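You operate a simulated robot arm through the tools that you are given. There is no shell and no other tool. Be economical: measure what you need, move in short steps, check, and stop when the job is done.

You run a simulated robot arm. Do the job below in one go: nothing can be reset, and whatever is moved stays where it is left.

JOB
Grind two doses at the bin with the biggest order, then one at the smallest.
Fine: the top figure on each label; keep the coffee mill seated till it stops; leave it on its rubber pad and read both labels again.
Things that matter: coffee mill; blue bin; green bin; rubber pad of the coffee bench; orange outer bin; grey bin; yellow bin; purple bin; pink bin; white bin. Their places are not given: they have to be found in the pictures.

It is judged by the outcome, as a careful person would: the job done as asked, and still so three seconds after it is handed in. It fails if anything else is knocked over, pushed out of place, dropped, spilled or broken.

ROBOT AND FRAMES
A 6-joint arm with a two-finger parallel gripper, fixed in place. Base frame: the origin is at the foot of the arm, x ahead of it, y to its left, z up. Units: cm, rad, N and s.
With the tool pointing down near the work surface it reaches from about 46 to 88 cm from the base axis. Its first joint turns from -2.007 to 2.007 rad. Payload 4.2 kg.
Tool frame: the origin (TCP) lies between the finger pads and is the grasp point; the fingertips stand 2.3 cm ahead of it; z points along the fingers, y is the line along which they close. The gripper opens to 9.4 cm. The fingers are 3.8 cm wide and 1 cm thick; the gripper's body (5.4 by 9.6 cm) begins 3.9 cm behind the TCP.
Orientation is that of the tool frame in the base frame, as [roll, pitch, yaw] about the fixed x, y, z axes, in that order (R = Rz(yaw) Ry(pitch) Rx(roll)). With the fingers straight down and closing along the base's y, the tool's x points along the base's -x, its y along +y and its z along -z.

CONTROLS
- The arm moves only by the tool servo_tool. Its arguments are lists of equal length, an entry for each row: "fingers": the finger opening in cm, from 0 to 9.4; "dp": the shift along the base's x, y, z in cm, a list of three; "turn": the turn, a rotation vector about the base's x, y, z in rad, a list of three. In form: {"fingers": [fingers, ...], "dp": [[x, y, z], ...], "turn": [[ax, ay, az], ...]}. A call has 1 to 10 rows; each row is the pose to reach, as a shift and turn from the pose commanded when the call began. Each row takes 0.2 s and may step no farther than 5 cm and 0.15 rad from the row before; otherwise, or with a gripper value out of range, the whole call is refused. Where a pose cannot be reached the arm comes as near as it can. A force on the tool above 40 N (or 10 N above the force at the start of the call, whichever is more), or a blocked arm, ends the call early, and 0.2 s more pass. The fingers move at their own pace (about 10.8 cm/s each) and stop on an object; they squeeze with about 32 N. The grip force told is the motor's: it shows also when the fingers shut on nothing. Time passes only in rows, and 0.2 s behind the last, so rows that repeat a pose let the fingers close. The reply holds the time, the measured pose of the TCP, the force on the tool along the base axes, the opening and the grip force, in the units named above and with some noise.
- Cameras (640 x 400 px; columns grow to the right, rows downward): "scene" is fixed at [39.96, 65, 168.12]; the picture's right is [-0.98, -0.18, 0.00], its down [-0.12, 0.67, -0.73] and it looks along [0.13, -0.72, -0.68] (base axes); focal length 323 px, centre (320, 200). "wrist" rides on the gripper at [-3.9, 0, -4.4] in the tool frame; the picture's right is [0.00, -1.00, 0.00], its down [0.97, 0.00, -0.24] and it looks along [0.24, 0.00, 0.97] (tool axes); focal length 218 px, centre (320, 200).
- snapshot(camera): a new picture of that camera. The clock stands still meanwhile.
- move_column(by): slides the trunk up (or, below 0, down) by that many cm; the arm rides with it, the base frame stays. It gives what a move gives, with no picture.
- point_at(camera, pixels): for up to 12 pixels [column, row] of the newest picture of that camera ("zoom" is the newest enlarged one), the place [x, y, z] in the base frame of the surface seen there, good to about 0.3 cm, but the place of the scene camera against the robot may be out by one fixed shift of up to 1.8 cm in any direction. The clock stands still meanwhile.
- inspect(camera, box): a new picture of the part [left, top, right, bottom] of that camera's present view, enlarged. The clock stands still meanwhile.
- sign_off(): hands the job in; it is judged then, once.

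Go step by step. Measure first, check grasps and placings, and put right what went wrong. The budget is 80 turns and 54 pictures, counting those below and the enlarged ones. Unless the task says otherwise, let go and move clear before handing in, and close with one line.

The tools are called after "Call:" by a JSON object that holds its "api" and its "payload". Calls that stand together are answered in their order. servo_tool: Moves the arm, as the interface text tells. Its arguments: {"type":"object","properties":{"fingers":{"type":"array"},"dp":{"type":"array"},"turn":{"type":"array"}},"required":["fingers","dp","turn"]} The other tools are called the same way: move_column (by) slides the trunk up or down; snapshot (camera) takes a picture; point_at (camera, pixels) gives the place of the surface under pixels of a picture; inspect (camera, box) takes an enlarged picture of a part of a camera's view; sign_off () hands the job in.

At the start:

```text
t: 0.0
ee_pos: [39.15, 19.27, 129.33]
ee_rot: [-3.141, -0.001, -3.141]
force: [0.5, 0.1, -0.4]
gripper_width: 9.42
grasp_force: 0.1
trunk travel left (down, up): [-85.0, 14.0]
```

scene: 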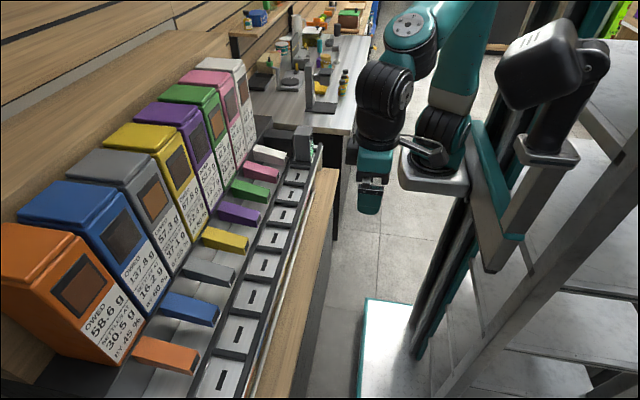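
wrist: 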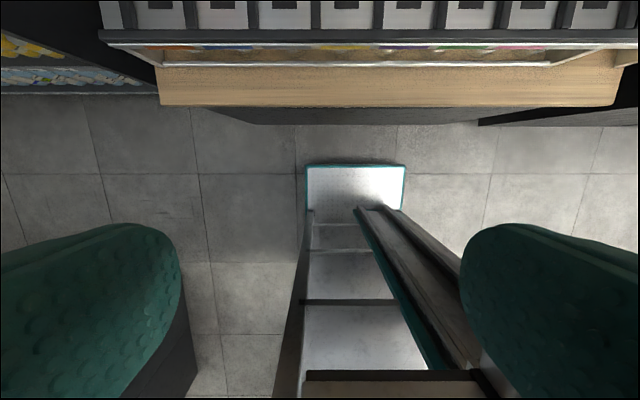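

The scene shows a row of eight bins with labels and coloured spouts, with a small dark device near (303,145). I'll enlarge the labels and the device.

Call:
{"api": "inspect", "payload": {"camera": "scene", "box": [60, 200, 220, 370]}}

Call:
{"api": "inspect", "payload": {"camera": "scene", "box": [150, 120, 270, 260]}}

Call:
{"api": "inspect", "payload": {"camera": "scene", "box": [230, 100, 350, 200]}}

```text
2.35 times, centred on (140, 285) of scene
```

zoom: 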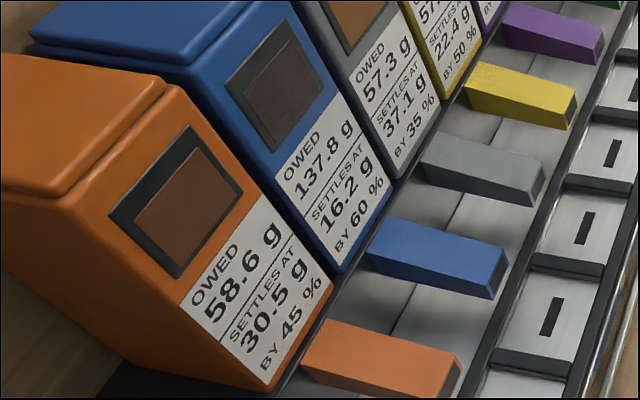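

```text
2.86 times, centred on (210, 190) of scene
```

zoom: 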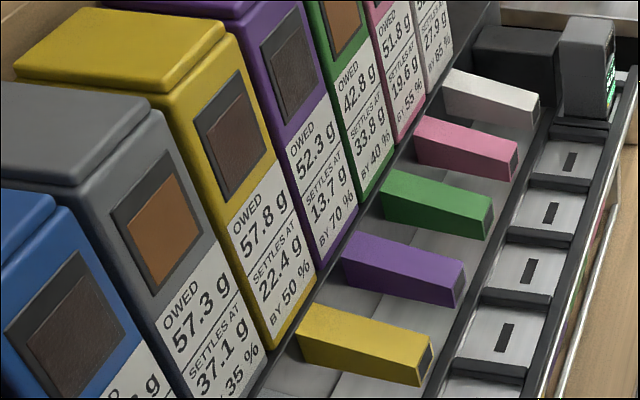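

```text
4.00 times, centred on (290, 150) of scene
```

zoom: 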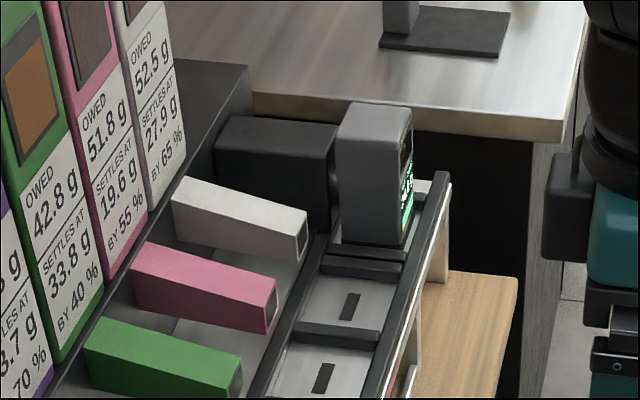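

Labels: orange 58.6, blue 137.8 (largest), grey 57.3, yellow 57.8, purple 52.3, green 42.8 (smallest), pink 51.8, white 52.5. Now I need to find the mill and its pad, so I'll look at the far bench and the display block.

Call:
{"api": "inspect", "payload": {"camera": "scene", "box": [240, 10, 370, 130]}}

Call:
{"api": "inspect", "payload": {"camera": "scene", "box": [280, 115, 330, 165]}}

Call:
{"api": "point_at", "payload": {"camera": "scene", "pixels": [[303, 128], [310, 150], [297, 176], [283, 215], [240, 335], [190, 306], [215, 313], [250, 190], [267, 198], [325, 75], [320, 103], [300, 280]]}}

```text
3.33 times, centred on (305, 70) of scene
```

zoom: 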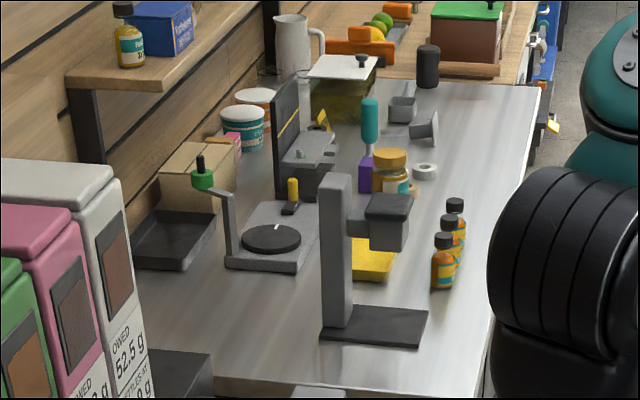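

```text
8.00 times, centred on (305, 140) of scene
```

zoom: 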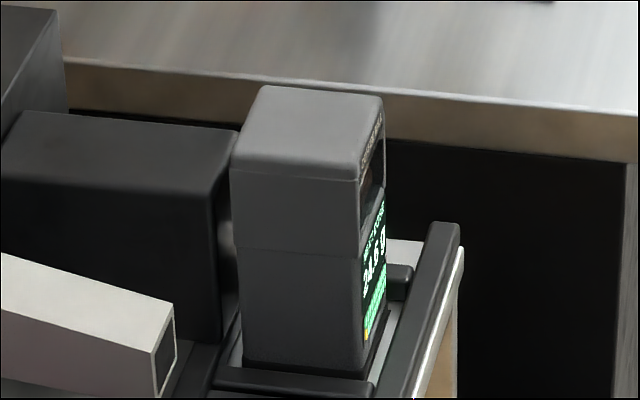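

```text
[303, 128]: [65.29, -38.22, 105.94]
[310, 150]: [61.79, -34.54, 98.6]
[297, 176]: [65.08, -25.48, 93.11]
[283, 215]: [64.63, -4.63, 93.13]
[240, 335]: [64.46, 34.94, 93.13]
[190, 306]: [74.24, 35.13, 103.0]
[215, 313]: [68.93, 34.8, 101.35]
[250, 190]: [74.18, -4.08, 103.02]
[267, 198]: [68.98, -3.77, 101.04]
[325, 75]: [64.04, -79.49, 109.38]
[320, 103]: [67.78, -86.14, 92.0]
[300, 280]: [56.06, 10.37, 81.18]
```

The mill looks like the grey block with a green display at (303,145), around (65,-37), sitting at the end of the rail. I'll swing the wrist camera over there for a closer look.

Call:
{"api": "servo_tool", "payload": {"fingers": [9.4, 9.4, 9.4, 9.4, 9.4, 9.4, 9.4, 9.4, 9.4, 9.4], "dp": [[2, -4.5, 0], [4, -9, 0], [6, -13.5, 0], [8, -18, 0], [10, -22.5, 0], [11, -27, 0], [11, -31.5, 0], [11, -36, 0], [11, -40.5, 0], [11, -45, 0]], "turn": [[0, 0, 0], [0, 0, 0], [0, 0, 0], [0, 0, 0], [0, 0, 0], [0, 0, 0], [0, 0, 0], [0, 0, 0], [0, 0, 0], [0, 0, 0]]}}

Call:
{"api": "snapshot", "payload": {"camera": "wrist"}}

```text
t: 2.2
ee_pos: [49.96, -25.76, 129.43]
ee_rot: [3.141, -0.001, 3.141]
force: [0.5, 0.5, 0.2]
gripper_width: 9.39
grasp_force: 0.1
trunk travel left (down, up): [-85.0, 14.0]
```

```text
46 pictures are left
```

wrist: 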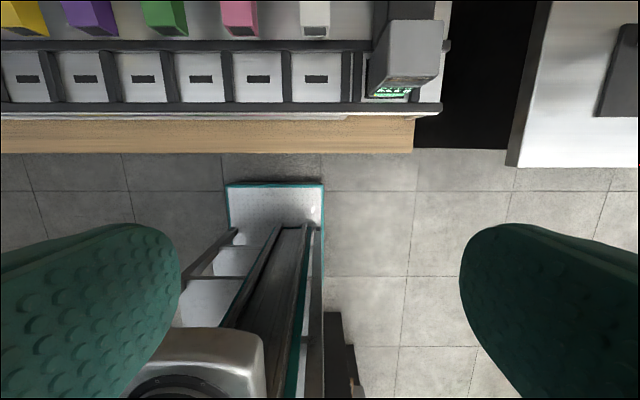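

The wrist view shows the mill at (405,55), with cells in front of every spout. I'll measure with the wrist camera, then tilt the tool to see the mill's face.

Call:
{"api": "point_at", "payload": {"camera": "wrist", "pixels": [[393, 25], [438, 25], [388, 74], [434, 74], [316, 79], [258, 79], [200, 79], [142, 79], [316, 30], [163, 30], [400, 88], [368, 100]]}}

Call:
{"api": "servo_tool", "payload": {"fingers": [9.4, 9.4, 9.4, 9.4, 9.4, 9.4], "dp": [[-1, -3, 0], [-2, -6, 0], [-3, -9, 0], [-3, -10, -2], [-3, -10, -4], [-3, -10, -6]], "turn": [[0, -0.13, 0], [0, -0.26, 0], [0, -0.39, 0], [0, -0.52, 0], [0, -0.65, 0], [0, -0.75, 0]]}}

Call:
{"api": "snapshot", "payload": {"camera": "wrist"}}

```text
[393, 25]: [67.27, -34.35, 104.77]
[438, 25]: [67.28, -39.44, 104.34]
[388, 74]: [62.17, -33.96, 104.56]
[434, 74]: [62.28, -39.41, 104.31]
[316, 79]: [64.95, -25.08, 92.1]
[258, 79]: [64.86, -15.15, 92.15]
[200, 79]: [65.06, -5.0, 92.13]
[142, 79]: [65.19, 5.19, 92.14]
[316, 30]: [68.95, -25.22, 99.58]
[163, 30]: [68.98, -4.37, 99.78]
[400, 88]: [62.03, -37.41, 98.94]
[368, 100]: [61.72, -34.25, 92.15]
```

```text
t: 3.6
ee_pos: [47.12, -35.77, 123.48]
ee_rot: [3.142, 0.75, -3.14]
force: [-0.3, 0.1, 0.5]
gripper_width: 9.36
grasp_force: 0.0
trunk travel left (down, up): [-85.0, 14.0]
```

```text
45 pictures are left
```

wrist: 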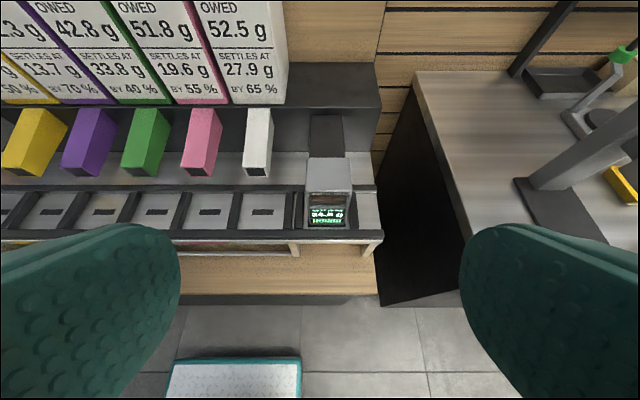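

The labels read the same from here. I'll enlarge the mill's display at (328,213).

Call:
{"api": "inspect", "payload": {"camera": "wrist", "box": [285, 140, 385, 250]}}

Call:
{"api": "point_at", "payload": {"camera": "wrist", "pixels": [[330, 175], [330, 220], [310, 188], [350, 188], [365, 215], [330, 234], [272, 141], [245, 170], [265, 170], [318, 233]]}}

```text
3.64 times, centred on (335, 195) of wrist
```

zoom: 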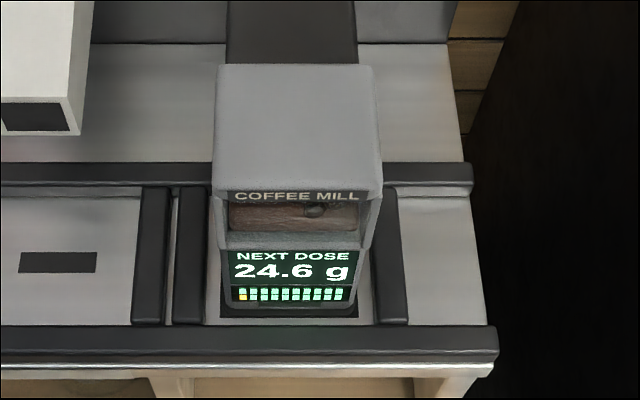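

```text
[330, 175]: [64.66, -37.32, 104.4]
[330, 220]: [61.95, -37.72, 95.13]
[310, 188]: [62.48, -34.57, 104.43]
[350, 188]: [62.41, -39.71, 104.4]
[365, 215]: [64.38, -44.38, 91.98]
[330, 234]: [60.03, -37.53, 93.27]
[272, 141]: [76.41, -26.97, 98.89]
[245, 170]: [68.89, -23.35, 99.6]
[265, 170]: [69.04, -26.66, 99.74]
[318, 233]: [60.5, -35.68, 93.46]
```

The mill reads "NEXT DOSE 24.6 g" and is centred at about (64.8,-37.0), with its top at z 104.4. It stands on a dark pad. I'll straighten the tool and hover above it to check alignment.

Call:
{"api": "servo_tool", "payload": {"fingers": [9.4, 9.4, 9.4, 9.4, 9.4, 9.4], "dp": [[3, -0.2, 0], [6, -0.4, 0], [9, -0.6, 0], [12, -0.8, 0], [15, -1, 0], [17.7, -1.2, -1]], "turn": [[0, 0.13, 0], [0, 0.26, 0], [0, 0.39, 0], [0, 0.52, 0], [0, 0.65, 0], [0, 0.75, 0]]}}

Call:
{"api": "snapshot", "payload": {"camera": "wrist"}}

```text
t: 5.0
ee_pos: [64.8, -36.95, 122.34]
ee_rot: [-3.141, -0.002, 3.14]
force: [-0.2, -1.2, 0.2]
gripper_width: 9.41
grasp_force: 0.0
trunk travel left (down, up): [-85.0, 14.0]
```

```text
43 pictures are left
```

wrist: 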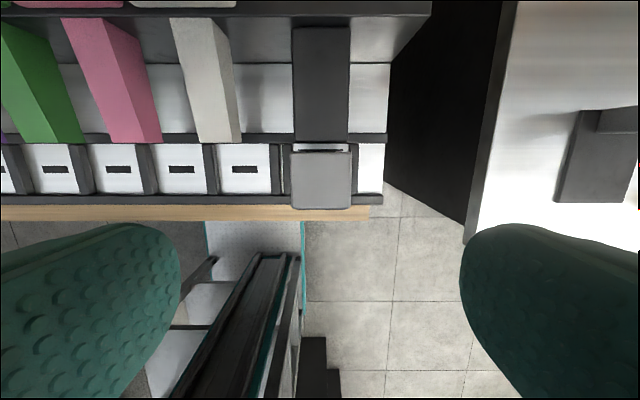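

The mill's top spans columns 291–351 and rows 150–210, so it's centred. I'll confirm the coordinates before descending.

Call:
{"api": "point_at", "payload": {"camera": "wrist", "pixels": [[294, 180], [348, 180], [321, 155], [321, 206], [252, 168], [180, 168], [110, 168], [280, 175], [366, 165], [320, 80], [225, 135]]}}

Call:
{"api": "servo_tool", "payload": {"fingers": [9.4, 9.4, 9.4, 9.4, 9.4, 9.4], "dp": [[0, 0, -4], [0, 0, -8], [0, 0, -12], [0, 0, -16], [0, 0, -19], [0, 0, -20.3]], "turn": [[0, 0, 0], [0, 0, 0], [0, 0, 0], [0, 0, 0], [0, 0, 0], [0, 0, 0]]}}

Call:
{"api": "snapshot", "payload": {"camera": "wrist"}}

Call:
{"api": "inspect", "payload": {"camera": "scene", "box": [250, 80, 370, 190]}}

```text
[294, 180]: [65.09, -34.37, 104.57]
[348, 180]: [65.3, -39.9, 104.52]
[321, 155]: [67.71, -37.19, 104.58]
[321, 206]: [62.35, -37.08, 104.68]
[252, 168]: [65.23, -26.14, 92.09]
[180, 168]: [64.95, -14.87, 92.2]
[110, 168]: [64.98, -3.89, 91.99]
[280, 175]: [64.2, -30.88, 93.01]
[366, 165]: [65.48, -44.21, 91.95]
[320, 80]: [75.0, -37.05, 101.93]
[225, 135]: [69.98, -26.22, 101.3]
```

```text
t: 6.4
ee_pos: [64.66, -36.91, 101.79]
ee_rot: [3.141, 0.0, -3.141]
force: [-0.3, -0.2, 0.6]
gripper_width: 9.38
grasp_force: 0.2
trunk travel left (down, up): [-85.0, 14.0]
```

```text
42 pictures are left
```

wrist: 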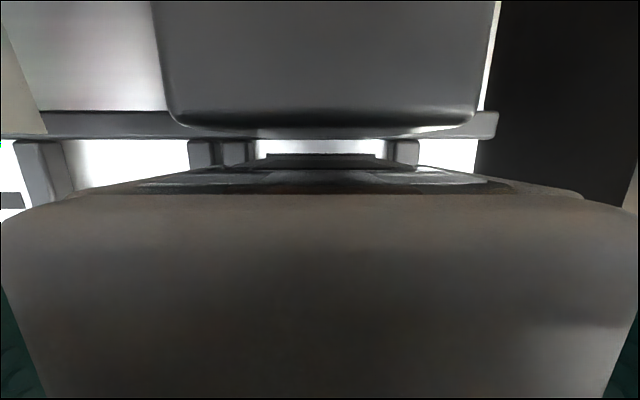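

```text
3.64 times, centred on (310, 135) of scene
```

zoom: 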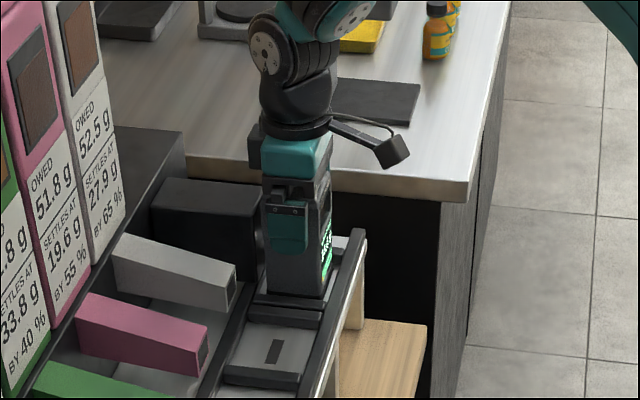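

The fingers straddle the mill, with the block well below the gripper body and nothing touching. I'll close and lift slightly, watching the force for its weight.

Call:
{"api": "servo_tool", "payload": {"fingers": [4.0, 4.0, 4.0, 4.0, 4.0], "dp": [[0, 0, 0], [0, 0, 0], [0, 0, 0], [0, 0, 0], [0, 0, 0]], "turn": [[0, 0, 0], [0, 0, 0], [0, 0, 0], [0, 0, 0], [0, 0, 0]]}}

Call:
{"api": "servo_tool", "payload": {"fingers": [4.0, 4.0, 4.0, 4.0], "dp": [[0, 0, 1], [0, 0, 2], [0, 0, 4], [0, 0, 6]], "turn": [[0, 0, 0], [0, 0, 0], [0, 0, 0], [0, 0, 0]]}}

Call:
{"api": "inspect", "payload": {"camera": "scene", "box": [250, 80, 370, 190]}}

```text
t: 7.6
ee_pos: [64.72, -37.06, 101.83]
ee_rot: [3.141, -0.001, -3.141]
force: [0.3, -1.4, 0.3]
gripper_width: 6.4
grasp_force: 31.7
trunk travel left (down, up): [-85.0, 14.0]
```

```text
t: 8.6
ee_pos: [64.8, -37.07, 108.01]
ee_rot: [3.14, 0.0, -3.141]
force: [0.5, -0.4, -5.9]
gripper_width: 6.37
grasp_force: 31.7
trunk travel left (down, up): [-85.0, 14.0]
```

```text
3.64 times, centred on (310, 135) of scene
```

zoom: 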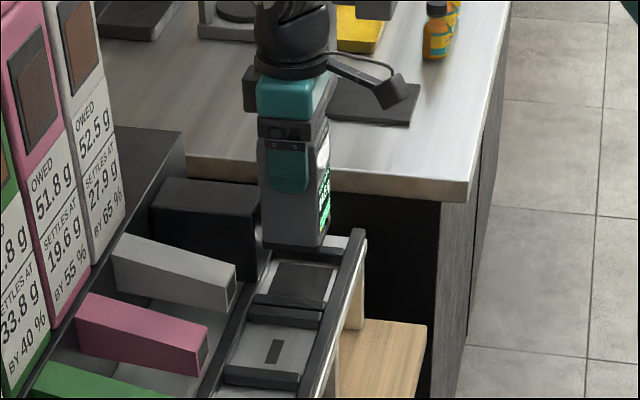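

The mill is lifted (6 N) and the bare dark pad shows at zoom (303,283). I'll measure the pad and the cells in the scene camera to get their relative positions.

Call:
{"api": "point_at", "payload": {"camera": "zoom", "pixels": [[282, 265], [332, 270], [322, 304], [272, 296], [303, 283], [274, 350]]}}

Call:
{"api": "snapshot", "payload": {"camera": "scene"}}

```text
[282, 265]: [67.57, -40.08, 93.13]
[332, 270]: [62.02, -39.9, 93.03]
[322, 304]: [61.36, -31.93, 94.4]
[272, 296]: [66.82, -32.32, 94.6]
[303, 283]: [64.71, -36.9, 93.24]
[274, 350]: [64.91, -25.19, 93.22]
```

```text
39 pictures are left
```

scene: 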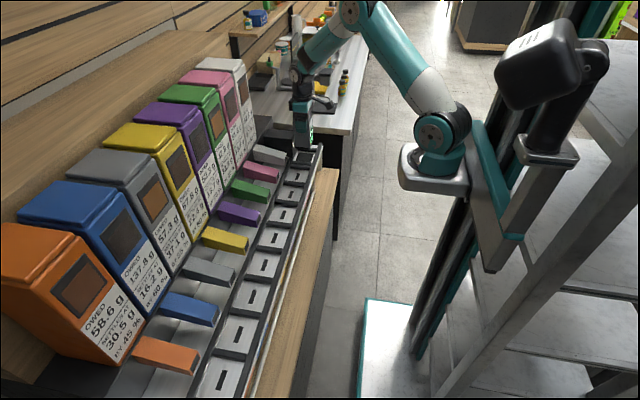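

Pad and cell floors are at the same height. I'll measure all the cell slot marks in one frame.

Call:
{"api": "point_at", "payload": {"camera": "scene", "pixels": [[297, 177], [291, 195], [283, 215], [274, 239], [264, 265], [252, 298], [238, 336], [221, 380], [187, 306], [215, 314], [249, 190], [266, 198]]}}

```text
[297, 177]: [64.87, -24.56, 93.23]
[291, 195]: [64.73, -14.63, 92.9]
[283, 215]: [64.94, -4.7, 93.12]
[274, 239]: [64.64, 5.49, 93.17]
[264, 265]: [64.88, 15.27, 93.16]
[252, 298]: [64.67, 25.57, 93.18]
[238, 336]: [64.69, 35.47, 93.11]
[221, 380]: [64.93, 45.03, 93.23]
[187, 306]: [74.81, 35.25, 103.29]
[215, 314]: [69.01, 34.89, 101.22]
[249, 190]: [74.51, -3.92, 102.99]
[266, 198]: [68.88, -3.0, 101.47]
```

All cells are evenly spaced. In the robot frame (about −0.4 in y against the scene) blue is at y≈35.1 and green at ≈−5.0. I'll raise the mill and carry it to above blue.

Call:
{"api": "servo_tool", "payload": {"fingers": [4, 4, 4, 4, 4, 4, 4, 4, 4, 4], "dp": [[0, 0, 4], [0, 0, 8], [0, 4, 8], [0, 8.5, 8], [0, 13, 8], [0, 17.5, 8], [0, 22, 8], [0, 26.5, 8], [0, 31, 8], [0, 35, 8]], "turn": [[0, 0, 0], [0, 0, 0], [0, 0, 0], [0, 0, 0], [0, 0, 0], [0, 0, 0], [0, 0, 0], [0, 0, 0], [0, 0, 0], [0, 0, 0]]}}

Call:
{"api": "servo_tool", "payload": {"fingers": [4, 4, 4, 4, 4, 4, 4, 4, 4], "dp": [[0, 4, 0], [0, 8.5, 0], [0, 13, 0], [0, 17.5, 0], [0, 22, 0], [0, 26.5, 0], [0, 31, 0], [0, 35, 0], [0, 37.1, 0]], "turn": [[0, 0, 0], [0, 0, 0], [0, 0, 0], [0, 0, 0], [0, 0, 0], [0, 0, 0], [0, 0, 0], [0, 0, 0], [0, 0, 0]]}}

Call:
{"api": "snapshot", "payload": {"camera": "scene"}}

Call:
{"api": "snapshot", "payload": {"camera": "wrist"}}

```text
t: 10.8
ee_pos: [64.57, -2.02, 116.05]
ee_rot: [3.14, 0.0, 3.139]
force: [-0.6, 0.0, -5.9]
gripper_width: 6.39
grasp_force: 32.3
trunk travel left (down, up): [-85.0, 14.0]
```

```text
t: 12.8
ee_pos: [64.58, 35.34, 116.03]
ee_rot: [3.141, -0.003, -3.141]
force: [-0.4, 1.1, -5.6]
gripper_width: 6.4
grasp_force: 32.6
trunk travel left (down, up): [-85.0, 14.0]
```

```text
38 pictures are left
```

scene: 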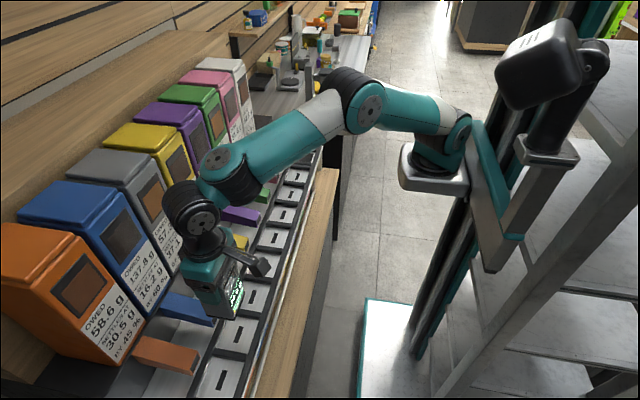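

```text
37 pictures are left
```

wrist: 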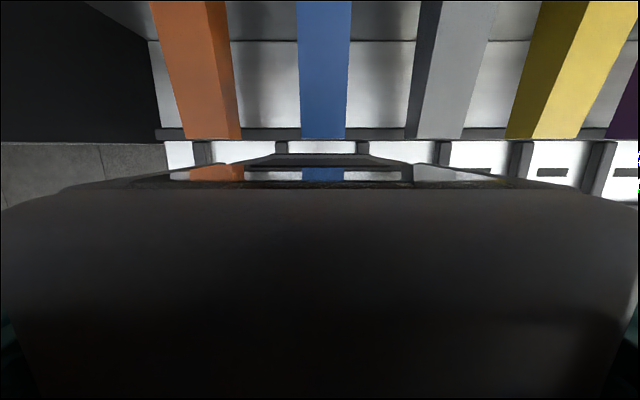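

The blue spout is centred at columns 300–348 and the cell dividers agree (centre ≈323), so I'll shift y by −0.25 and descend gently.

Call:
{"api": "servo_tool", "payload": {"fingers": [4, 4, 4, 4, 4, 4, 4, 4], "dp": [[0, -0.25, 0], [0, -0.25, -3], [0, -0.25, -6], [0, -0.25, -9], [0, -0.25, -11], [0, -0.25, -12.5], [0, -0.25, -13.3], [0, -0.25, -13.6]], "turn": [[0, 0, 0], [0, 0, 0], [0, 0, 0], [0, 0, 0], [0, 0, 0], [0, 0, 0], [0, 0, 0], [0, 0, 0]]}}

Call:
{"api": "inspect", "payload": {"camera": "scene", "box": [170, 250, 310, 360]}}

```text
t: 14.6
ee_pos: [64.56, 34.99, 102.44]
ee_rot: [-3.141, -0.001, 3.141]
force: [-0.5, 0.7, -6.0]
gripper_width: 6.36
grasp_force: 32.0
trunk travel left (down, up): [-85.0, 14.0]
```

```text
3.64 times, centred on (240, 305) of scene
```

zoom: 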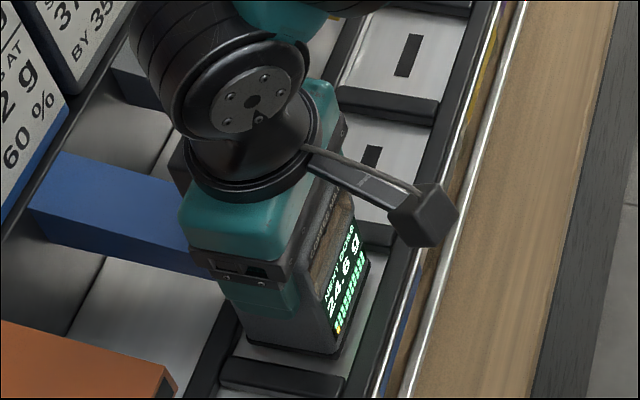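

It's 0.6 cm above the pickup height and inside the cell. I'll lower until it seats and watch the display.

Call:
{"api": "servo_tool", "payload": {"fingers": [4, 4, 4, 4, 4], "dp": [[0.15, 0, -0.2], [0.15, 0, -0.4], [0.15, 0, -0.55], [0.15, 0, -0.65], [0.15, 0, -0.65]], "turn": [[0, 0, 0], [0, 0, 0], [0, 0, 0], [0, 0, 0], [0, 0, 0]]}}

Call:
{"api": "inspect", "payload": {"camera": "scene", "box": [170, 250, 310, 360]}}

```text
t: 15.8
ee_pos: [64.96, 35.01, 101.84]
ee_rot: [3.141, -0.001, 3.141]
force: [-1.5, -0.3, -1.8]
gripper_width: 6.38
grasp_force: 32.4
trunk travel left (down, up): [-85.0, 14.0]
```

```text
3.64 times, centred on (240, 305) of scene
```

zoom: 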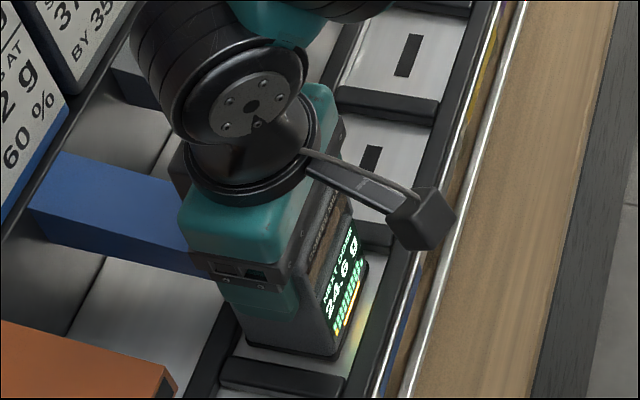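

It's seated (weight borne) and the display's bars are turning yellow, so it's grinding. I'll hold still and check.

Call:
{"api": "servo_tool", "payload": {"fingers": [4, 4, 4, 4, 4], "dp": [[0, 0, 0], [0, 0, 0], [0, 0, 0], [0, 0, 0], [0, 0, 0]], "turn": [[0, 0, 0], [0, 0, 0], [0, 0, 0], [0, 0, 0], [0, 0, 0]]}}

Call:
{"api": "inspect", "payload": {"camera": "scene", "box": [90, 230, 290, 350]}}

```text
t: 17.0
ee_pos: [64.93, 35.04, 101.8]
ee_rot: [3.14, 0.0, 3.141]
force: [-0.3, -0.6, 1.7]
gripper_width: 6.37
grasp_force: 32.1
trunk travel left (down, up): [-85.0, 14.0]
```

```text
3.20 times, centred on (190, 290) of scene
```

zoom: 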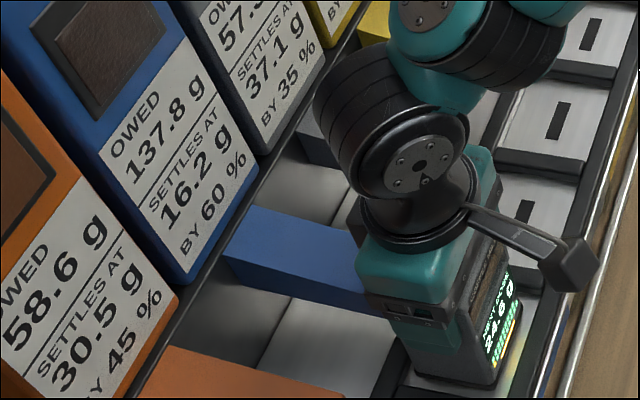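

The bar at zoom (505,335) is still filling and the label reads 137.8. I'll keep holding.

Call:
{"api": "servo_tool", "payload": {"fingers": [4, 4, 4, 4, 4], "dp": [[0, 0, 0], [0, 0, 0], [0, 0, 0], [0, 0, 0], [0, 0, 0]], "turn": [[0, 0, 0], [0, 0, 0], [0, 0, 0], [0, 0, 0], [0, 0, 0]]}}

Call:
{"api": "inspect", "payload": {"camera": "scene", "box": [90, 230, 290, 350]}}

```text
t: 18.2
ee_pos: [64.85, 35.08, 101.88]
ee_rot: [3.141, 0.0, -3.141]
force: [1.1, 0.1, 2.3]
gripper_width: 6.39
grasp_force: 31.9
trunk travel left (down, up): [-85.0, 14.0]
```

```text
3.20 times, centred on (190, 290) of scene
```

zoom: 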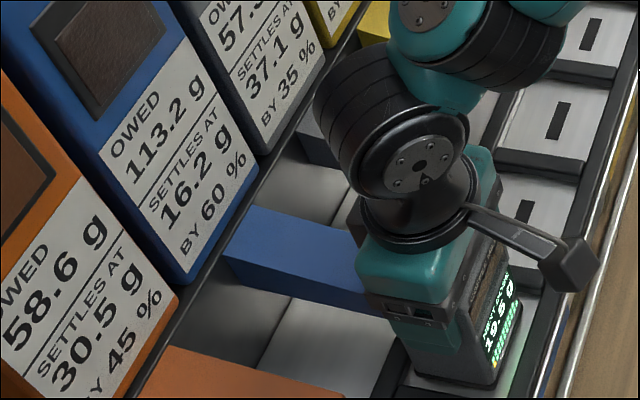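

One dose is done: the label fell to 113.2 g and the next dose shows 19.6 g. I'll check the display closely to see whether it's idle or has started again.

Call:
{"api": "inspect", "payload": {"camera": "scene", "box": [230, 305, 270, 355]}}

Call:
{"api": "servo_tool", "payload": {"fingers": [4, 4, 4], "dp": [[0, 0, 0], [0, 0, 0], [0, 0, 0]], "turn": [[0, 0, 0], [0, 0, 0], [0, 0, 0]]}}

Call:
{"api": "inspect", "payload": {"camera": "scene", "box": [230, 305, 270, 355]}}

```text
8.00 times, centred on (250, 330) of scene
```

zoom: 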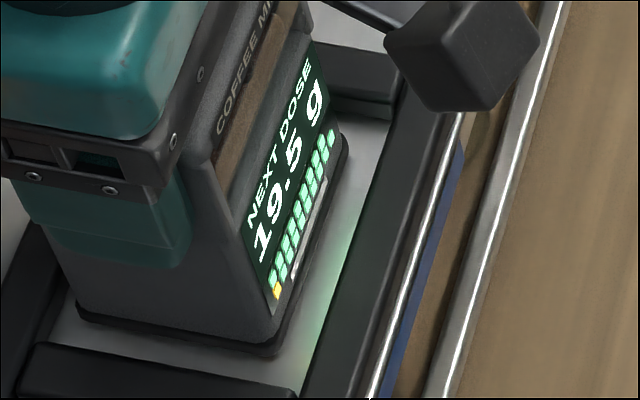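

```text
t: 19.0
ee_pos: [64.94, 34.83, 101.77]
ee_rot: [-3.14, 0.0, -3.141]
force: [1.6, 0.9, 3.6]
gripper_width: 6.41
grasp_force: 31.9
trunk travel left (down, up): [-85.0, 14.0]
```

```text
8.00 times, centred on (250, 330) of scene
```

zoom: 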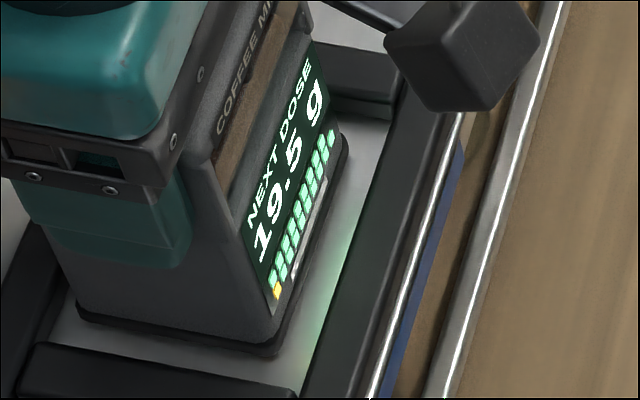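

The mill is idle at 19.5 g, so each seating gives one dose. I'll lift 4 cm clear and seat it again for the second.

Call:
{"api": "servo_tool", "payload": {"fingers": [4, 4, 4, 4, 4, 4, 4, 4, 4, 4], "dp": [[0, 0, 1], [0, 0, 3], [0, 0, 5], [0, 0, 5], [0, 0, 5], [0, 0, 3], [0, 0, 1.3], [0, 0, 0.5], [0, 0, 0.2], [0, 0, 0]], "turn": [[0, 0, 0], [0, 0, 0], [0, 0, 0], [0, 0, 0], [0, 0, 0], [0, 0, 0], [0, 0, 0], [0, 0, 0], [0, 0, 0], [0, 0, 0]]}}

Call:
{"api": "inspect", "payload": {"camera": "scene", "box": [90, 230, 290, 350]}}

```text
t: 21.2
ee_pos: [64.84, 35.02, 101.85]
ee_rot: [3.141, -0.002, 3.141]
force: [-0.6, 0.3, -6.7]
gripper_width: 6.38
grasp_force: 32.0
trunk travel left (down, up): [-85.0, 14.0]
```

```text
3.20 times, centred on (190, 290) of scene
```

zoom: 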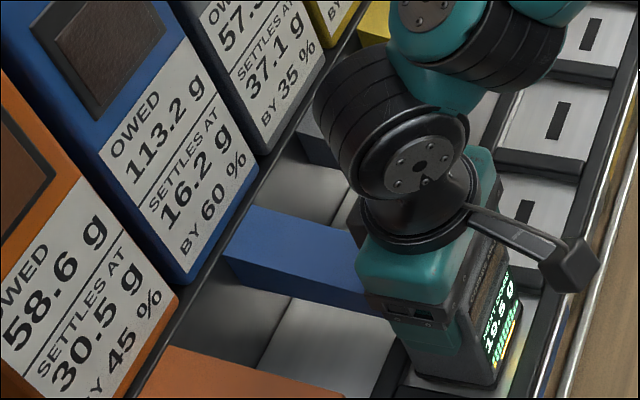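

The bar seems to be running, but the force (−6.7 N) says the mill is barely resting. I'll lower 0.1 cm to keep it seated and hold.

Call:
{"api": "servo_tool", "payload": {"fingers": [4, 4, 4, 4, 4], "dp": [[0, 0, -0.1], [0, 0, -0.1], [0, 0, -0.1], [0, 0, -0.1], [0, 0, -0.1]], "turn": [[0, 0, 0], [0, 0, 0], [0, 0, 0], [0, 0, 0], [0, 0, 0]]}}

Call:
{"api": "inspect", "payload": {"camera": "scene", "box": [90, 230, 290, 350]}}

```text
t: 22.4
ee_pos: [64.91, 34.96, 101.81]
ee_rot: [3.14, 0.0, 3.141]
force: [1.1, 2.2, 11.1]
gripper_width: 6.39
grasp_force: 32.0
trunk travel left (down, up): [-85.0, 14.0]
```

```text
3.20 times, centred on (190, 290) of scene
```

zoom: 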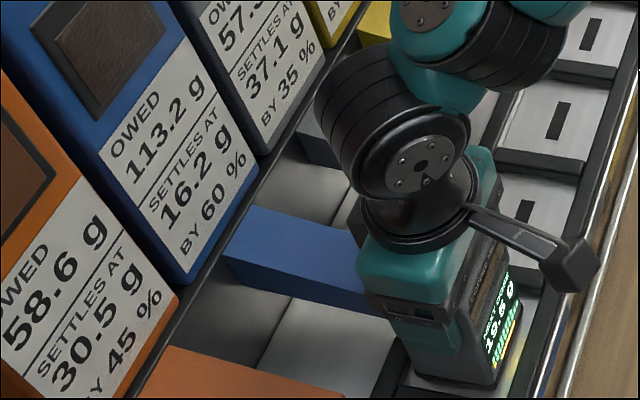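

It's firmly seated and still grinding (19.5 shown), so I'll hold longer.

Call:
{"api": "servo_tool", "payload": {"fingers": [4, 4, 4, 4, 4, 4, 4, 4], "dp": [[0, 0, 0], [0, 0, 0], [0, 0, 0], [0, 0, 0], [0, 0, 0], [0, 0, 0], [0, 0, 0], [0, 0, 0]], "turn": [[0, 0, 0], [0, 0, 0], [0, 0, 0], [0, 0, 0], [0, 0, 0], [0, 0, 0], [0, 0, 0], [0, 0, 0]]}}

Call:
{"api": "inspect", "payload": {"camera": "scene", "box": [90, 230, 290, 350]}}

Call:
{"api": "inspect", "payload": {"camera": "scene", "box": [230, 305, 270, 355]}}

```text
t: 24.2
ee_pos: [64.86, 34.95, 101.84]
ee_rot: [3.141, 0.001, -3.141]
force: [5.9, 4.2, 22.2]
gripper_width: 6.41
grasp_force: 32.2
trunk travel left (down, up): [-85.0, 14.0]
```

```text
3.20 times, centred on (190, 290) of scene
```

zoom: 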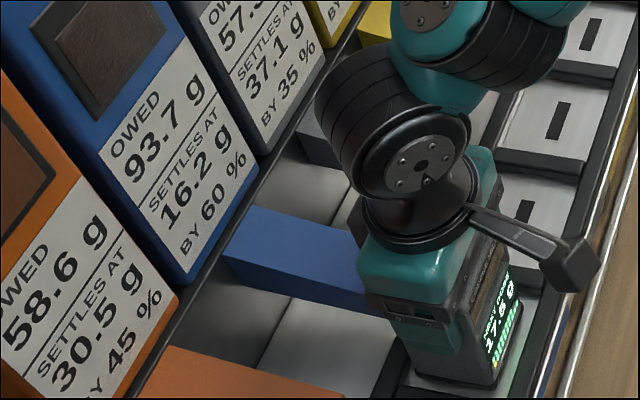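

```text
8.00 times, centred on (250, 330) of scene
```

zoom: 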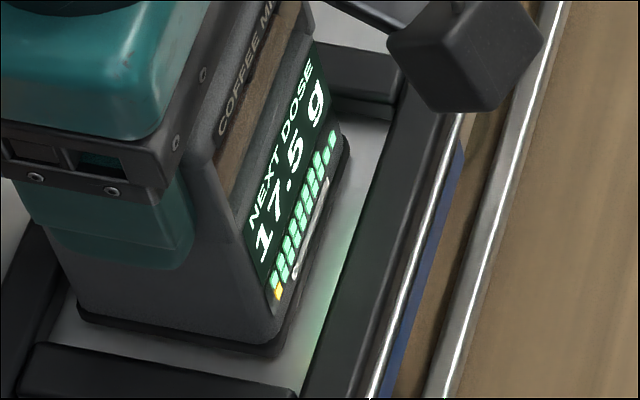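

The second dose is complete: blue reads 93.7 g and the mill is idle at 17.5 g. The down-force is building, so I'll lift now and carry it to green (y≈−5).

Call:
{"api": "servo_tool", "payload": {"fingers": [4, 4, 4, 4, 4, 4, 4, 4], "dp": [[0, 0, 1], [0, 0, 4], [0, 0, 8], [0, 0, 11.3], [0, 0, 14.1], [0, -4, 14.1], [0, -8.5, 14.1], [0, -13, 14.1]], "turn": [[0, 0, 0], [0, 0, 0], [0, 0, 0], [0, 0, 0], [0, 0, 0], [0, 0, 0], [0, 0, 0], [0, 0, 0]]}}

Call:
{"api": "servo_tool", "payload": {"fingers": [4, 4, 4, 4, 4, 4, 4], "dp": [[0, -4.5, 0], [0, -9, 0], [0, -13.5, 0], [0, -18, 0], [0, -22.5, 0], [0, -26, 0], [0, -27.1, 0]], "turn": [[0, 0, 0], [0, 0, 0], [0, 0, 0], [0, 0, 0], [0, 0, 0], [0, 0, 0], [0, 0, 0]]}}

Call:
{"api": "snapshot", "payload": {"camera": "wrist"}}

```text
t: 26.0
ee_pos: [64.88, 22.22, 115.89]
ee_rot: [-3.141, -0.002, -3.141]
force: [0.5, 1.4, -6.2]
gripper_width: 6.36
grasp_force: 31.7
trunk travel left (down, up): [-85.0, 14.0]
```

```text
t: 27.6
ee_pos: [64.91, -5.19, 115.76]
ee_rot: [3.141, -0.001, -3.141]
force: [-0.3, -0.8, -5.9]
gripper_width: 6.39
grasp_force: 32.2
trunk travel left (down, up): [-85.0, 14.0]
```

```text
26 pictures are left
```

wrist: 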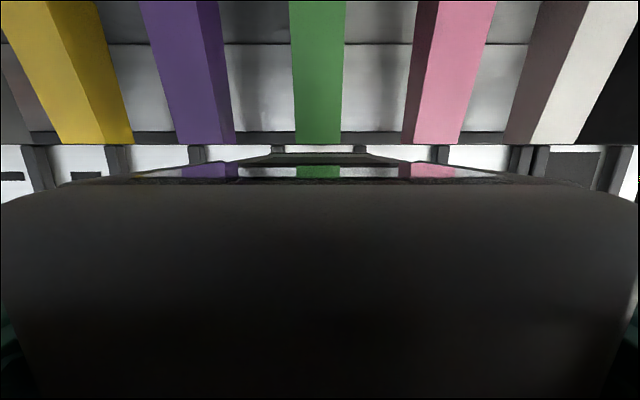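

Green's spout (296–341) and its dividers are centred on column 319, so this is aligned. I'll descend and seat it.

Call:
{"api": "servo_tool", "payload": {"fingers": [4, 4, 4, 4, 4, 4, 4, 4, 4, 4], "dp": [[0, 0.1, -3], [0, 0.1, -6], [0, 0.1, -9], [0, 0.1, -11], [0, 0.1, -12.5], [0, 0.1, -13.2], [0, 0.1, -13.5], [0, 0.1, -13.7], [0, 0.1, -13.9], [0, 0.1, -14.05]], "turn": [[0, 0, 0], [0, 0, 0], [0, 0, 0], [0, 0, 0], [0, 0, 0], [0, 0, 0], [0, 0, 0], [0, 0, 0], [0, 0, 0], [0, 0, 0]]}}

Call:
{"api": "inspect", "payload": {"camera": "scene", "box": [200, 110, 330, 240]}}

```text
t: 29.8
ee_pos: [64.95, -5.11, 101.89]
ee_rot: [-3.141, -0.001, 3.141]
force: [0.2, 0.5, -1.3]
gripper_width: 6.39
grasp_force: 32.3
trunk travel left (down, up): [-85.0, 14.0]
```

```text
3.08 times, centred on (265, 175) of scene
```

zoom: 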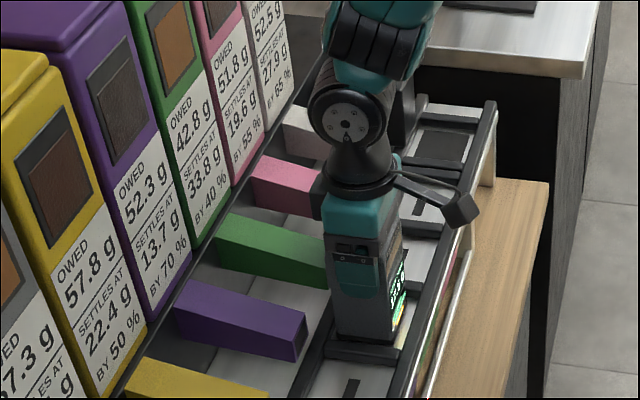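

It's seated in green's cell (weight borne) and the bar is turning yellow. I'll hold till it stops.

Call:
{"api": "servo_tool", "payload": {"fingers": [4, 4, 4, 4, 4, 4, 4, 4, 4], "dp": [[0, 0, 0], [0, 0, 0], [0, 0, 0], [0, 0, 0], [0, 0, 0], [0, 0, 0], [0, 0, 0], [0, 0, 0], [0, 0, 0]], "turn": [[0, 0, 0], [0, 0, 0], [0, 0, 0], [0, 0, 0], [0, 0, 0], [0, 0, 0], [0, 0, 0], [0, 0, 0], [0, 0, 0]]}}

Call:
{"api": "inspect", "payload": {"camera": "scene", "box": [200, 110, 330, 240]}}

Call:
{"api": "inspect", "payload": {"camera": "scene", "box": [275, 185, 305, 235]}}

```text
t: 31.8
ee_pos: [64.83, -5.07, 101.8]
ee_rot: [3.14, -0.001, 3.142]
force: [2.8, 2.3, 7.1]
gripper_width: 6.37
grasp_force: 31.8
trunk travel left (down, up): [-85.0, 14.0]
```

```text
3.08 times, centred on (265, 175) of scene
```

zoom: 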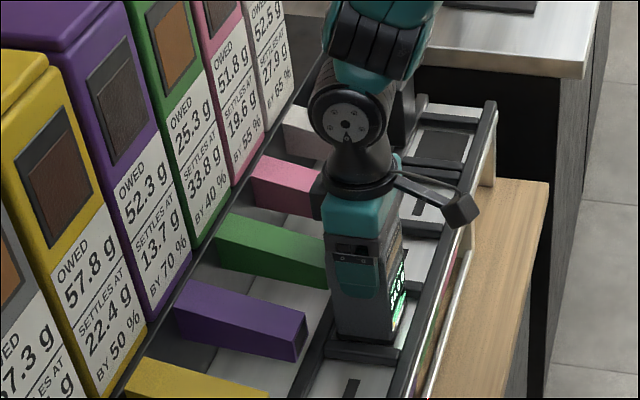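

```text
8.00 times, centred on (290, 210) of scene
```

zoom: 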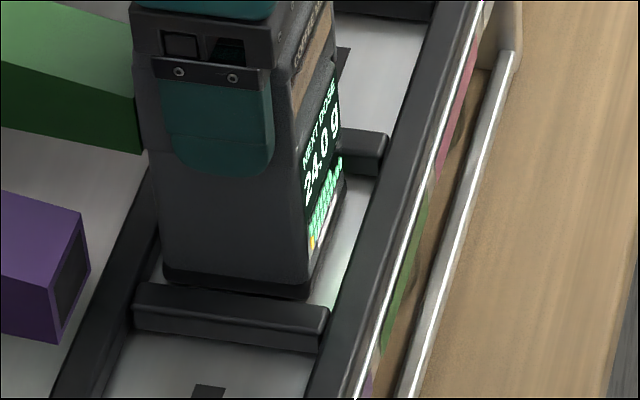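

Green dropped from 42.8 to 25.3 g and the mill is idle at 24.0 g. I'll lift and carry it to above its pad.

Call:
{"api": "servo_tool", "payload": {"fingers": [4, 4, 4, 4, 4, 4, 4, 4], "dp": [[0, 0, 1], [0, 0, 4], [0, 0, 8], [0, 0, 11.3], [0, 0, 14.05], [0, -4, 14.05], [0, -8.5, 14.05], [0, -13, 14.05]], "turn": [[0, 0, 0], [0, 0, 0], [0, 0, 0], [0, 0, 0], [0, 0, 0], [0, 0, 0], [0, 0, 0], [0, 0, 0]]}}

Call:
{"api": "servo_tool", "payload": {"fingers": [4, 4, 4, 4, 4], "dp": [[0, -4.5, 0], [0, -9, 0], [0, -13.5, 0], [0, -17.5, 0], [-0.1, -19, 0]], "turn": [[0, 0, 0], [0, 0, 0], [0, 0, 0], [0, 0, 0], [0, 0, 0]]}}

Call:
{"api": "servo_tool", "payload": {"fingers": [4, 4, 4], "dp": [[0, 0, 0], [0, 0, -4], [0, 0, -8]], "turn": [[0, 0, 0], [0, 0, 0], [0, 0, 0]]}}

Call:
{"api": "inspect", "payload": {"camera": "scene", "box": [250, 80, 370, 190]}}

```text
t: 33.6
ee_pos: [64.91, -18.3, 115.53]
ee_rot: [3.141, 0.0, -3.139]
force: [-0.2, 0.1, -5.8]
gripper_width: 6.4
grasp_force: 32.0
trunk travel left (down, up): [-85.0, 14.0]
```

```text
t: 34.8
ee_pos: [64.86, -37.11, 115.85]
ee_rot: [3.141, -0.003, -3.141]
force: [0.7, 0.6, -6.8]
gripper_width: 6.39
grasp_force: 32.3
trunk travel left (down, up): [-85.0, 14.0]
```

```text
t: 35.6
ee_pos: [64.64, -37.07, 107.76]
ee_rot: [3.141, 0.0, 3.141]
force: [-0.4, 0.2, -6.4]
gripper_width: 6.37
grasp_force: 32.2
trunk travel left (down, up): [-85.0, 14.0]
```

```text
3.64 times, centred on (310, 135) of scene
```

zoom: 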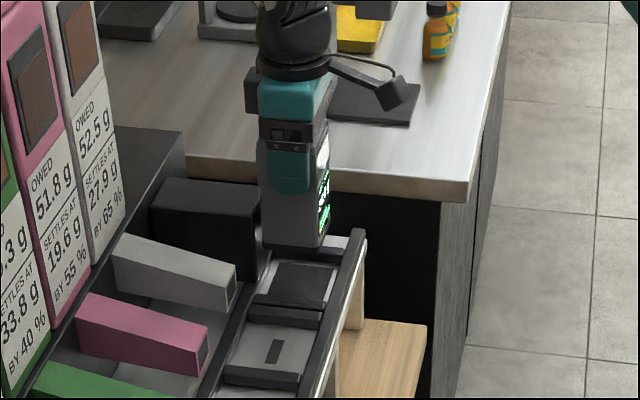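

The pose matches the original lift pose over the pad. I'll lower it onto the pad.

Call:
{"api": "servo_tool", "payload": {"fingers": [4, 4, 4, 4, 4, 4, 4], "dp": [[0.1, 0, -2.5], [0.1, 0, -4.2], [0.1, 0, -5.2], [0.1, 0, -5.6], [0.1, 0, -5.8], [0.1, 0, -5.95], [0.1, 0, -6]], "turn": [[0, 0, 0], [0, 0, 0], [0, 0, 0], [0, 0, 0], [0, 0, 0], [0, 0, 0], [0, 0, 0]]}}

Call:
{"api": "inspect", "payload": {"camera": "scene", "box": [250, 80, 370, 190]}}

```text
t: 37.2
ee_pos: [64.94, -37.01, 101.82]
ee_rot: [3.141, 0.0, 3.141]
force: [-0.7, 1.2, 0.4]
gripper_width: 6.38
grasp_force: 31.8
trunk travel left (down, up): [-85.0, 14.0]
```

```text
3.64 times, centred on (310, 135) of scene
```

zoom: 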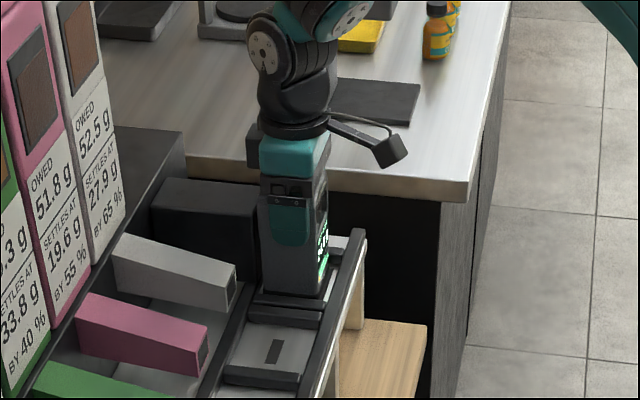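

It's down on the pad at the original height with its weight borne. I'll release, rise straight up and back away.

Call:
{"api": "servo_tool", "payload": {"fingers": [9.4, 9.4, 9.4, 9.4, 9.4, 9.4, 9.4, 9.4, 9.4], "dp": [[0, 0, 0], [0, 0, 0], [0, 0, 0], [0, 0, 2], [0, 0, 6], [0, 0, 11], [0, 0, 16], [0, 0, 20], [-4, 0, 22]], "turn": [[0, 0, 0], [0, 0, 0], [0, 0, 0], [0, 0, 0], [0, 0, 0], [0, 0, 0], [0, 0, 0], [0, 0, 0], [0, 0, 0]]}}

Call:
{"api": "servo_tool", "payload": {"fingers": [9.4, 9.4, 9.4], "dp": [[-4, 0, 2], [-8, 0, 4], [-12, 0, 4]], "turn": [[0, 0, 0], [0, 0, 0], [0, 0, 0]]}}

Call:
{"api": "snapshot", "payload": {"camera": "scene"}}

Call:
{"api": "inspect", "payload": {"camera": "scene", "box": [250, 80, 370, 190]}}

Call:
{"api": "inspect", "payload": {"camera": "scene", "box": [60, 200, 220, 370]}}

Call:
{"api": "inspect", "payload": {"camera": "scene", "box": [150, 120, 270, 260]}}

Call:
{"api": "snapshot", "payload": {"camera": "wrist"}}

```text
t: 39.2
ee_pos: [61.03, -36.97, 123.66]
ee_rot: [3.141, -0.001, -3.141]
force: [0.9, -0.2, -0.3]
gripper_width: 9.4
grasp_force: 0.1
trunk travel left (down, up): [-85.0, 14.0]
```

```text
t: 40.0
ee_pos: [48.93, -37.17, 127.65]
ee_rot: [-3.141, -0.001, 3.141]
force: [0.2, 0.6, 0.0]
gripper_width: 9.38
grasp_force: 0.0
trunk travel left (down, up): [-85.0, 14.0]
```

```text
20 pictures are left
```

scene: 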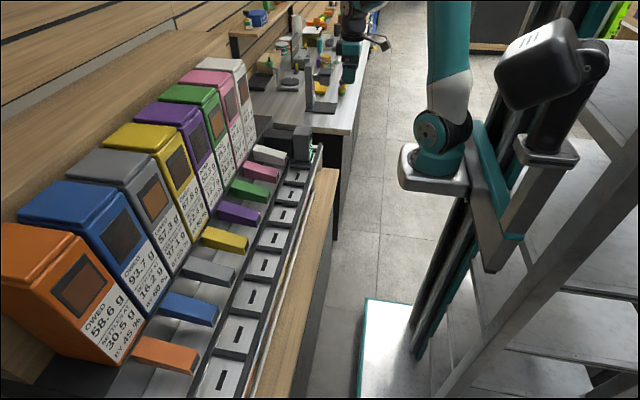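

```text
3.64 times, centred on (310, 135) of scene
```

zoom: 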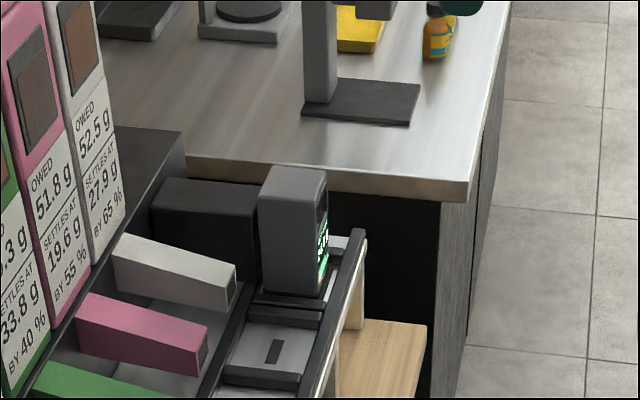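

```text
2.35 times, centred on (140, 285) of scene
```

zoom: 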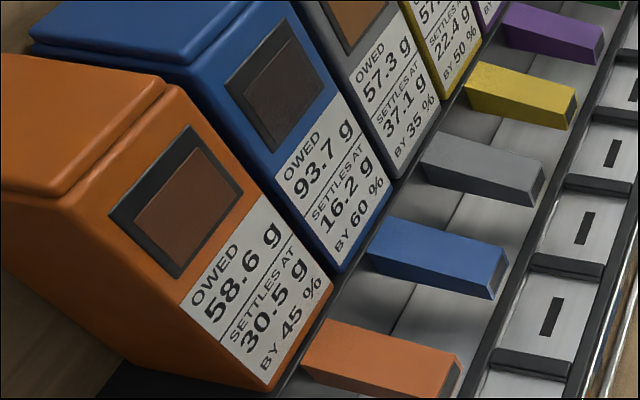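

```text
2.86 times, centred on (210, 190) of scene
```

zoom: 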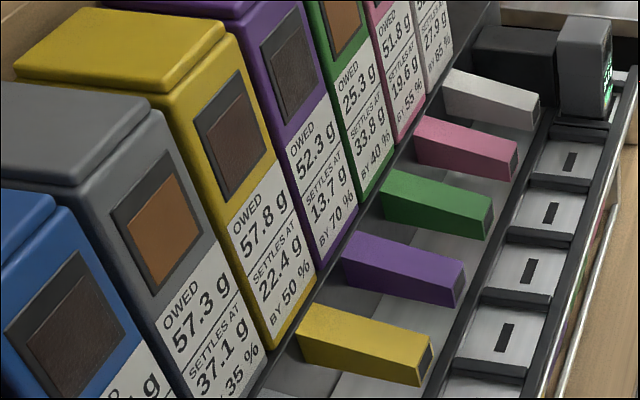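

```text
16 pictures are left
```

wrist: 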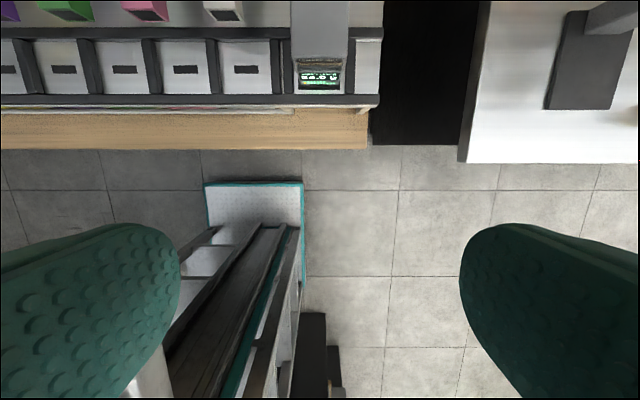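

The mill stands upright on its pad with the gripper clear. The labels now read blue 93.7 g and green 25.3 g, and all the others are unchanged, so I'm handing it in.

Call:
{"api": "sign_off", "payload": {}}

```text
The job is handed in.
```

I ground two doses at blue, the biggest order (137.8 → 113.2 → 93.7 g), and one at green, the smallest (42.8 → 25.3 g). The coffee mill is back on its rubber pad, and I read both labels again at the end.
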